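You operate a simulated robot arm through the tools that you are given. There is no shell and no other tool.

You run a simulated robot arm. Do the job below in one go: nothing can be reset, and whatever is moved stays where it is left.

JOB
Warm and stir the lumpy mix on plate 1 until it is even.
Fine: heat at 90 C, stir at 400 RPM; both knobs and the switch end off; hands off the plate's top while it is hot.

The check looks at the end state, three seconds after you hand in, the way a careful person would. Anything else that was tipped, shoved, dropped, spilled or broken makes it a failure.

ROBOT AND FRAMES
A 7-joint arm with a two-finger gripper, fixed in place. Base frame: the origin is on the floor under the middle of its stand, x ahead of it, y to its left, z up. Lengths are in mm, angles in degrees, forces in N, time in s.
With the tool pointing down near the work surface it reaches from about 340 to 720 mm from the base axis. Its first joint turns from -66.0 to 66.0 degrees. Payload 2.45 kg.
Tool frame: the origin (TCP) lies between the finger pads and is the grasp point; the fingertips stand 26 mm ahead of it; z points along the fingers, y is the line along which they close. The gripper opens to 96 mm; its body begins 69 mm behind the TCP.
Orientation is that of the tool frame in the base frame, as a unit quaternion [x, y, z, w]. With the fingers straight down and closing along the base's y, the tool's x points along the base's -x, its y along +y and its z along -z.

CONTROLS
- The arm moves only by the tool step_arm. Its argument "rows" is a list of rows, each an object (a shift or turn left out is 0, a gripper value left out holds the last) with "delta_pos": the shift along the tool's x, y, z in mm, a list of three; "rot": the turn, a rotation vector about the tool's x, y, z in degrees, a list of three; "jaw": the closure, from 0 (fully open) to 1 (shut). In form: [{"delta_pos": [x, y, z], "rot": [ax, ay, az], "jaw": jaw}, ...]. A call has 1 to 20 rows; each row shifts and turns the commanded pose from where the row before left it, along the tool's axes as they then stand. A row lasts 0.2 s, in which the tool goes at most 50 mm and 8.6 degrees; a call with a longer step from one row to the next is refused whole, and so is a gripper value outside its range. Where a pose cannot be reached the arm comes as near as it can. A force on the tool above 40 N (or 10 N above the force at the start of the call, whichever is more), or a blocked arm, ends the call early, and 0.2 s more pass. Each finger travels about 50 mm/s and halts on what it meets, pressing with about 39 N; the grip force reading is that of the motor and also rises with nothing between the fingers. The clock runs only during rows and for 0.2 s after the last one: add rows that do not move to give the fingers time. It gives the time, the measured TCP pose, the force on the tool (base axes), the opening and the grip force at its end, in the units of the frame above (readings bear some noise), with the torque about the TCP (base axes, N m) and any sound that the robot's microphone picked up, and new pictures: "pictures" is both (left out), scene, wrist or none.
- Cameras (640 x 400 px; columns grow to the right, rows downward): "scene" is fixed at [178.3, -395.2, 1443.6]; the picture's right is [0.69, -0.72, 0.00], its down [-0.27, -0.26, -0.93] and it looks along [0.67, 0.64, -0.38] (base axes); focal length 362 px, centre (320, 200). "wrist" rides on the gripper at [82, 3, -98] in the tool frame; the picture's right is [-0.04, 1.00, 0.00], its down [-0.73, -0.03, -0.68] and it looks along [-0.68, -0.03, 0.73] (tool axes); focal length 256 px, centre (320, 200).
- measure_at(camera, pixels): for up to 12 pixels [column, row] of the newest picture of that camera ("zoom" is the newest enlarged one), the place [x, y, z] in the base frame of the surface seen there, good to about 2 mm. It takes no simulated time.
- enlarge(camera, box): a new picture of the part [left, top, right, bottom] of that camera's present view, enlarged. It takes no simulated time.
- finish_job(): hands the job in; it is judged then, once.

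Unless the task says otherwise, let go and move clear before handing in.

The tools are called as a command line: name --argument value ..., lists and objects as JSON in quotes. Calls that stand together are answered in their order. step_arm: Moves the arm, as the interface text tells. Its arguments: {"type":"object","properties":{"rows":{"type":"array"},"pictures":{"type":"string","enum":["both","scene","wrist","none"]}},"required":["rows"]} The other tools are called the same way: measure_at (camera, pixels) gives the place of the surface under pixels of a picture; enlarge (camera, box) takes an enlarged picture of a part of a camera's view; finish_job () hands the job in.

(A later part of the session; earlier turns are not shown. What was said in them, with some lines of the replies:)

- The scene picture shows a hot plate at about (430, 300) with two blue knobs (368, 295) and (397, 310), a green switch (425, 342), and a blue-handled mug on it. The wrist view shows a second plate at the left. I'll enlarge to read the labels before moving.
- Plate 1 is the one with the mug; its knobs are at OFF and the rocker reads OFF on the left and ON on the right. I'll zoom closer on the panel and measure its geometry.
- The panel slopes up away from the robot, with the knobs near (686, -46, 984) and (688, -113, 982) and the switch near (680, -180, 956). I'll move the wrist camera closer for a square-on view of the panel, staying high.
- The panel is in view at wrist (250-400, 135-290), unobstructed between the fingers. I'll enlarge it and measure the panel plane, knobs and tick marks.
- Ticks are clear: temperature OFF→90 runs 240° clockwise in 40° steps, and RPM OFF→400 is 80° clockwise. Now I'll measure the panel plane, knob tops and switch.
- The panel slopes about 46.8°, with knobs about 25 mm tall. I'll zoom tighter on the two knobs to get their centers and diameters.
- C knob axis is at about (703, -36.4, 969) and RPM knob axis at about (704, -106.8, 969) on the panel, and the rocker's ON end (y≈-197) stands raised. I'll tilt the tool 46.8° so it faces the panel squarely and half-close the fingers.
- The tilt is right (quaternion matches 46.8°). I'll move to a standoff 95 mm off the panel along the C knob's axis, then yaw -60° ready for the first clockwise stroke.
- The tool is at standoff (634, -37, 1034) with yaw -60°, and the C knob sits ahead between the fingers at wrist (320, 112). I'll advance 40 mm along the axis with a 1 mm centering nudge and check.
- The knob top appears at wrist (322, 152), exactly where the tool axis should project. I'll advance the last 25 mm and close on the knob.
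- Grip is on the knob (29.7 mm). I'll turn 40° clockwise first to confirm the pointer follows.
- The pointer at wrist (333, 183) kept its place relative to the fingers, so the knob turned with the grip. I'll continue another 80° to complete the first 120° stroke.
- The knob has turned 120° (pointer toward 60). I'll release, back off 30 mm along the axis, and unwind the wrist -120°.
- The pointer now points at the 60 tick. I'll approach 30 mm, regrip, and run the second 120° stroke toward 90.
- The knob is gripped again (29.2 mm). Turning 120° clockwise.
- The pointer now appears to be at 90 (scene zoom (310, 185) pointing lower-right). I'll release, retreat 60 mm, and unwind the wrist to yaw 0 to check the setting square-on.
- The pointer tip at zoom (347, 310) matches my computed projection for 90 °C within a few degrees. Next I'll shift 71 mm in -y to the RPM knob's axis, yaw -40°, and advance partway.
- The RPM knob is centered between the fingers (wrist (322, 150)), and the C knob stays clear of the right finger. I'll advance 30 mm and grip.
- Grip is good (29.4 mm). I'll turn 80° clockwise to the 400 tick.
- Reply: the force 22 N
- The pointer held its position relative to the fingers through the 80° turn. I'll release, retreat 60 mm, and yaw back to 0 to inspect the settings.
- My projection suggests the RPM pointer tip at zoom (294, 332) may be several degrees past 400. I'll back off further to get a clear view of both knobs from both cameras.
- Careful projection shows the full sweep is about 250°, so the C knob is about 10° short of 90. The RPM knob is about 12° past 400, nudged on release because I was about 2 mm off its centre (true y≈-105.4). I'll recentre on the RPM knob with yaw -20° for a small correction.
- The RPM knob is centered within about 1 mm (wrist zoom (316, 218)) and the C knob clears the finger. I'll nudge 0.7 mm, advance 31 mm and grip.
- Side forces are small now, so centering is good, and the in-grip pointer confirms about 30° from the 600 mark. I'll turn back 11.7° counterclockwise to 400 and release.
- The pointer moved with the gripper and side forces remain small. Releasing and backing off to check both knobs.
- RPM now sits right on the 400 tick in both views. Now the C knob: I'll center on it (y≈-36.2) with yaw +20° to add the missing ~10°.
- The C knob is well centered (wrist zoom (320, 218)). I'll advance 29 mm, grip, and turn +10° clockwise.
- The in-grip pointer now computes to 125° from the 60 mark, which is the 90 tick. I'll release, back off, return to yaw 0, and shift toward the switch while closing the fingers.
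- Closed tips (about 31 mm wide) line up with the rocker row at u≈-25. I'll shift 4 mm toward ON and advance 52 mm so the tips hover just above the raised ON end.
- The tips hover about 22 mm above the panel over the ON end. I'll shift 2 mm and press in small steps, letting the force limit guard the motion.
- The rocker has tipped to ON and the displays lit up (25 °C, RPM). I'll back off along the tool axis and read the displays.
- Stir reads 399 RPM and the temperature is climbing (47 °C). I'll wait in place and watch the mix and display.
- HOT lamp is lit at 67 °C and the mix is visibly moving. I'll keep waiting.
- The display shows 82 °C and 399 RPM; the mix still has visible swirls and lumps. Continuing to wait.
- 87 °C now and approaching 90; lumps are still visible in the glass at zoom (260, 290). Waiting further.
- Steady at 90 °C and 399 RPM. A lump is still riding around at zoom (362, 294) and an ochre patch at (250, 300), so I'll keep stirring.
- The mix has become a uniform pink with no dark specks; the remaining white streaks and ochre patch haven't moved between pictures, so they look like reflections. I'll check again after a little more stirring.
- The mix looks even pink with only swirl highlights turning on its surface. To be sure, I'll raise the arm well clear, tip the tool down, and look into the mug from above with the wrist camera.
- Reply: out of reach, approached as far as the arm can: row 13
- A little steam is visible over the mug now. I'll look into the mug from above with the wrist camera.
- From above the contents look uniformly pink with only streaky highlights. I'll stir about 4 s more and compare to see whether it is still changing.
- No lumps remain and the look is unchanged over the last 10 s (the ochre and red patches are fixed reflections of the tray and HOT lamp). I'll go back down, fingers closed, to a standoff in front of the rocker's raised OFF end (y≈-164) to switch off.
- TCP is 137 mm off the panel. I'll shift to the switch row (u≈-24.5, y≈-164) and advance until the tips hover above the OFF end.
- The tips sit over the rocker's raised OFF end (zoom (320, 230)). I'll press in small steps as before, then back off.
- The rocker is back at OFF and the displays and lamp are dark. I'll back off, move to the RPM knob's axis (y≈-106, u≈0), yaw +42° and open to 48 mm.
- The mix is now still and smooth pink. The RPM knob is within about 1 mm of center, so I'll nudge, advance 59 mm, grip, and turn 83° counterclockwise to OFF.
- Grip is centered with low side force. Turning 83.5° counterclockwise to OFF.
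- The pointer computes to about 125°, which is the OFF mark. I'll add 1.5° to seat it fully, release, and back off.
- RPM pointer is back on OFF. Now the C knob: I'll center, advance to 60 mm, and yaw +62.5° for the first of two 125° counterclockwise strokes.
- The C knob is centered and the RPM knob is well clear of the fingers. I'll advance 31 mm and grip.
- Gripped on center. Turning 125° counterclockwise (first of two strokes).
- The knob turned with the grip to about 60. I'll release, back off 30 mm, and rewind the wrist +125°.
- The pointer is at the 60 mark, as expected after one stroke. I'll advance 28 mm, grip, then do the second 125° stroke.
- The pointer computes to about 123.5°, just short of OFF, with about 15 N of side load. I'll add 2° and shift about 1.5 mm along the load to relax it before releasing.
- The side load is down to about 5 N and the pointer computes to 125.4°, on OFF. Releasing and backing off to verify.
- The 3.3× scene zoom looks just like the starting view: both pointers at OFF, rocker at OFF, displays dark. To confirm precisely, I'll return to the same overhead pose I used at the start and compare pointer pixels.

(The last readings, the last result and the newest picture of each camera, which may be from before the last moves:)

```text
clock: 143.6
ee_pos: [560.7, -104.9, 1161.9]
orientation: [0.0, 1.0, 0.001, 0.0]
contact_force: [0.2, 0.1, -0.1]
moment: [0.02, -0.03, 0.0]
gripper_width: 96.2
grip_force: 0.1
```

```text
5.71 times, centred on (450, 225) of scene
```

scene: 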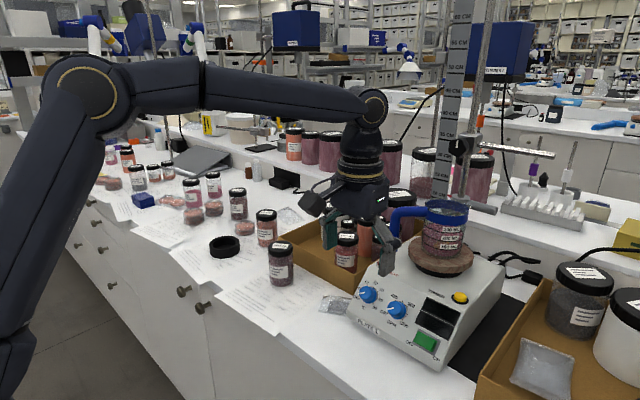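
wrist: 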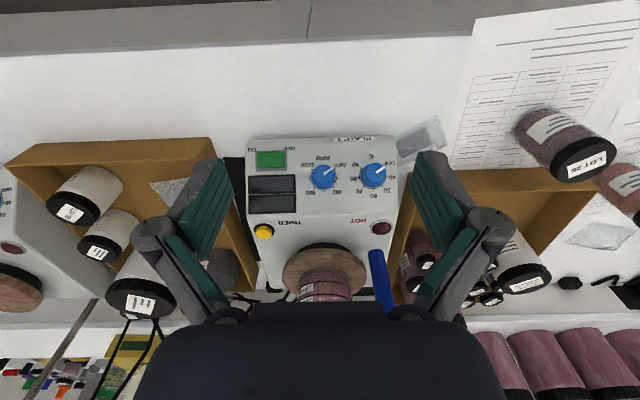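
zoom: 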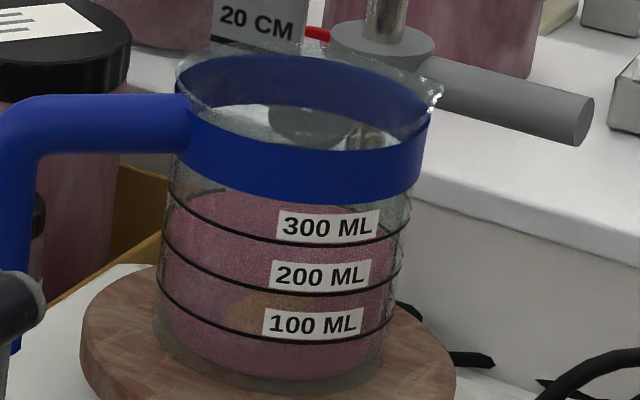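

RPM pointer (34.7°) and C pointer (34.3°) match the starting OFF angles (34–35°), the rocker is at OFF, and the mix is smooth and even pink. I'll move the arm back clear to its starting pose.

step_arm --rows '[{"delta_pos": [32, 0, -20]}, {"delta_pos": [32, 0, -20]}, {"delta_pos": [32, 0, -20]}, {"delta_pos": [32, 0, -20]}, {"delta_pos": [32, 0, -20]}, {}, {}]'

enlarge --camera "scene" --box '[330, 180, 530, 380]'

```text
clock: 145.2
ee_pos: [399.4, -103.8, 1260.5]
orientation: [0.0, 1.0, 0.0, 0.0]
contact_force: [-0.1, -0.6, 0.2]
moment: [0.03, 0.03, -0.03]
gripper_width: 95.9
grip_force: 0.1
```

scene: 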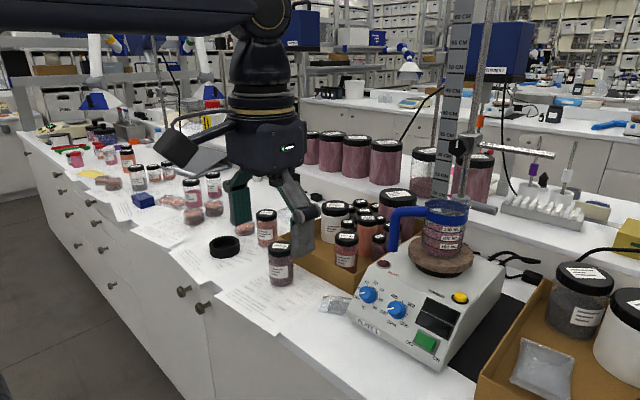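
wrist: 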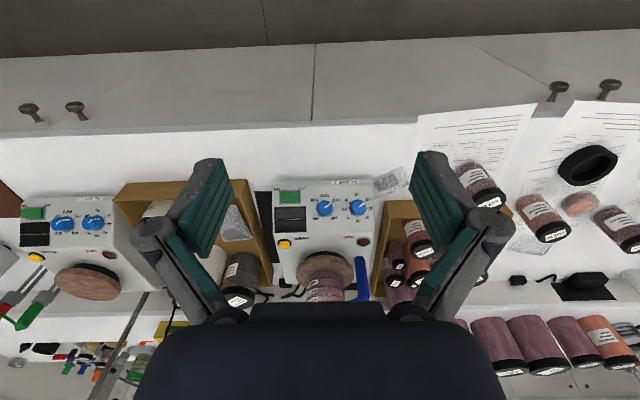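

```text
2.00 times, centred on (430, 280) of scene
```

zoom: 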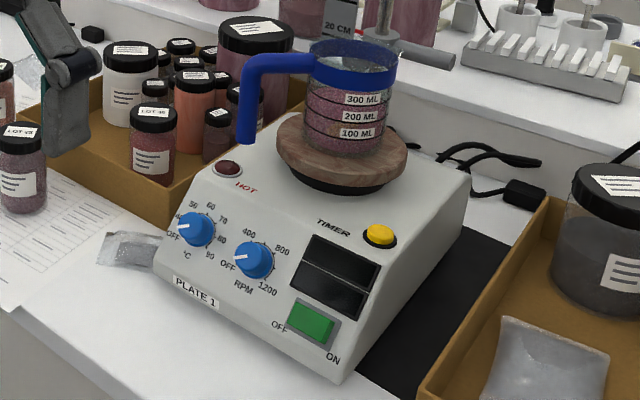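

The arm is clear at its starting pose and the final view shows both knobs and the rocker at OFF. The displays are dark, the mug is undisturbed with an even pink mix, and nothing else has moved. I'm handing in the job.

finish_job

```text
The job is handed in.
```

The mix on plate 1 is now an even, smooth pink with no lumps left that I could see. I heated it at 90 °C and stirred it at 399 RPM by the plate's display.

- **Controls:** both knobs and the switch are back at OFF. I compared the knob pointers with how they looked at the start, and they match to within about a degree.
- **RPM setting:** my first turn of the RPM knob went about 12° past 400. I corrected that before switching the plate on, so the mix was never stirred faster than 400.
- **Plate top:** the gripper never touched it.
- **Surroundings:** the mug and everything else on the bench look undisturbed. The arm is back where it started, gripper open.
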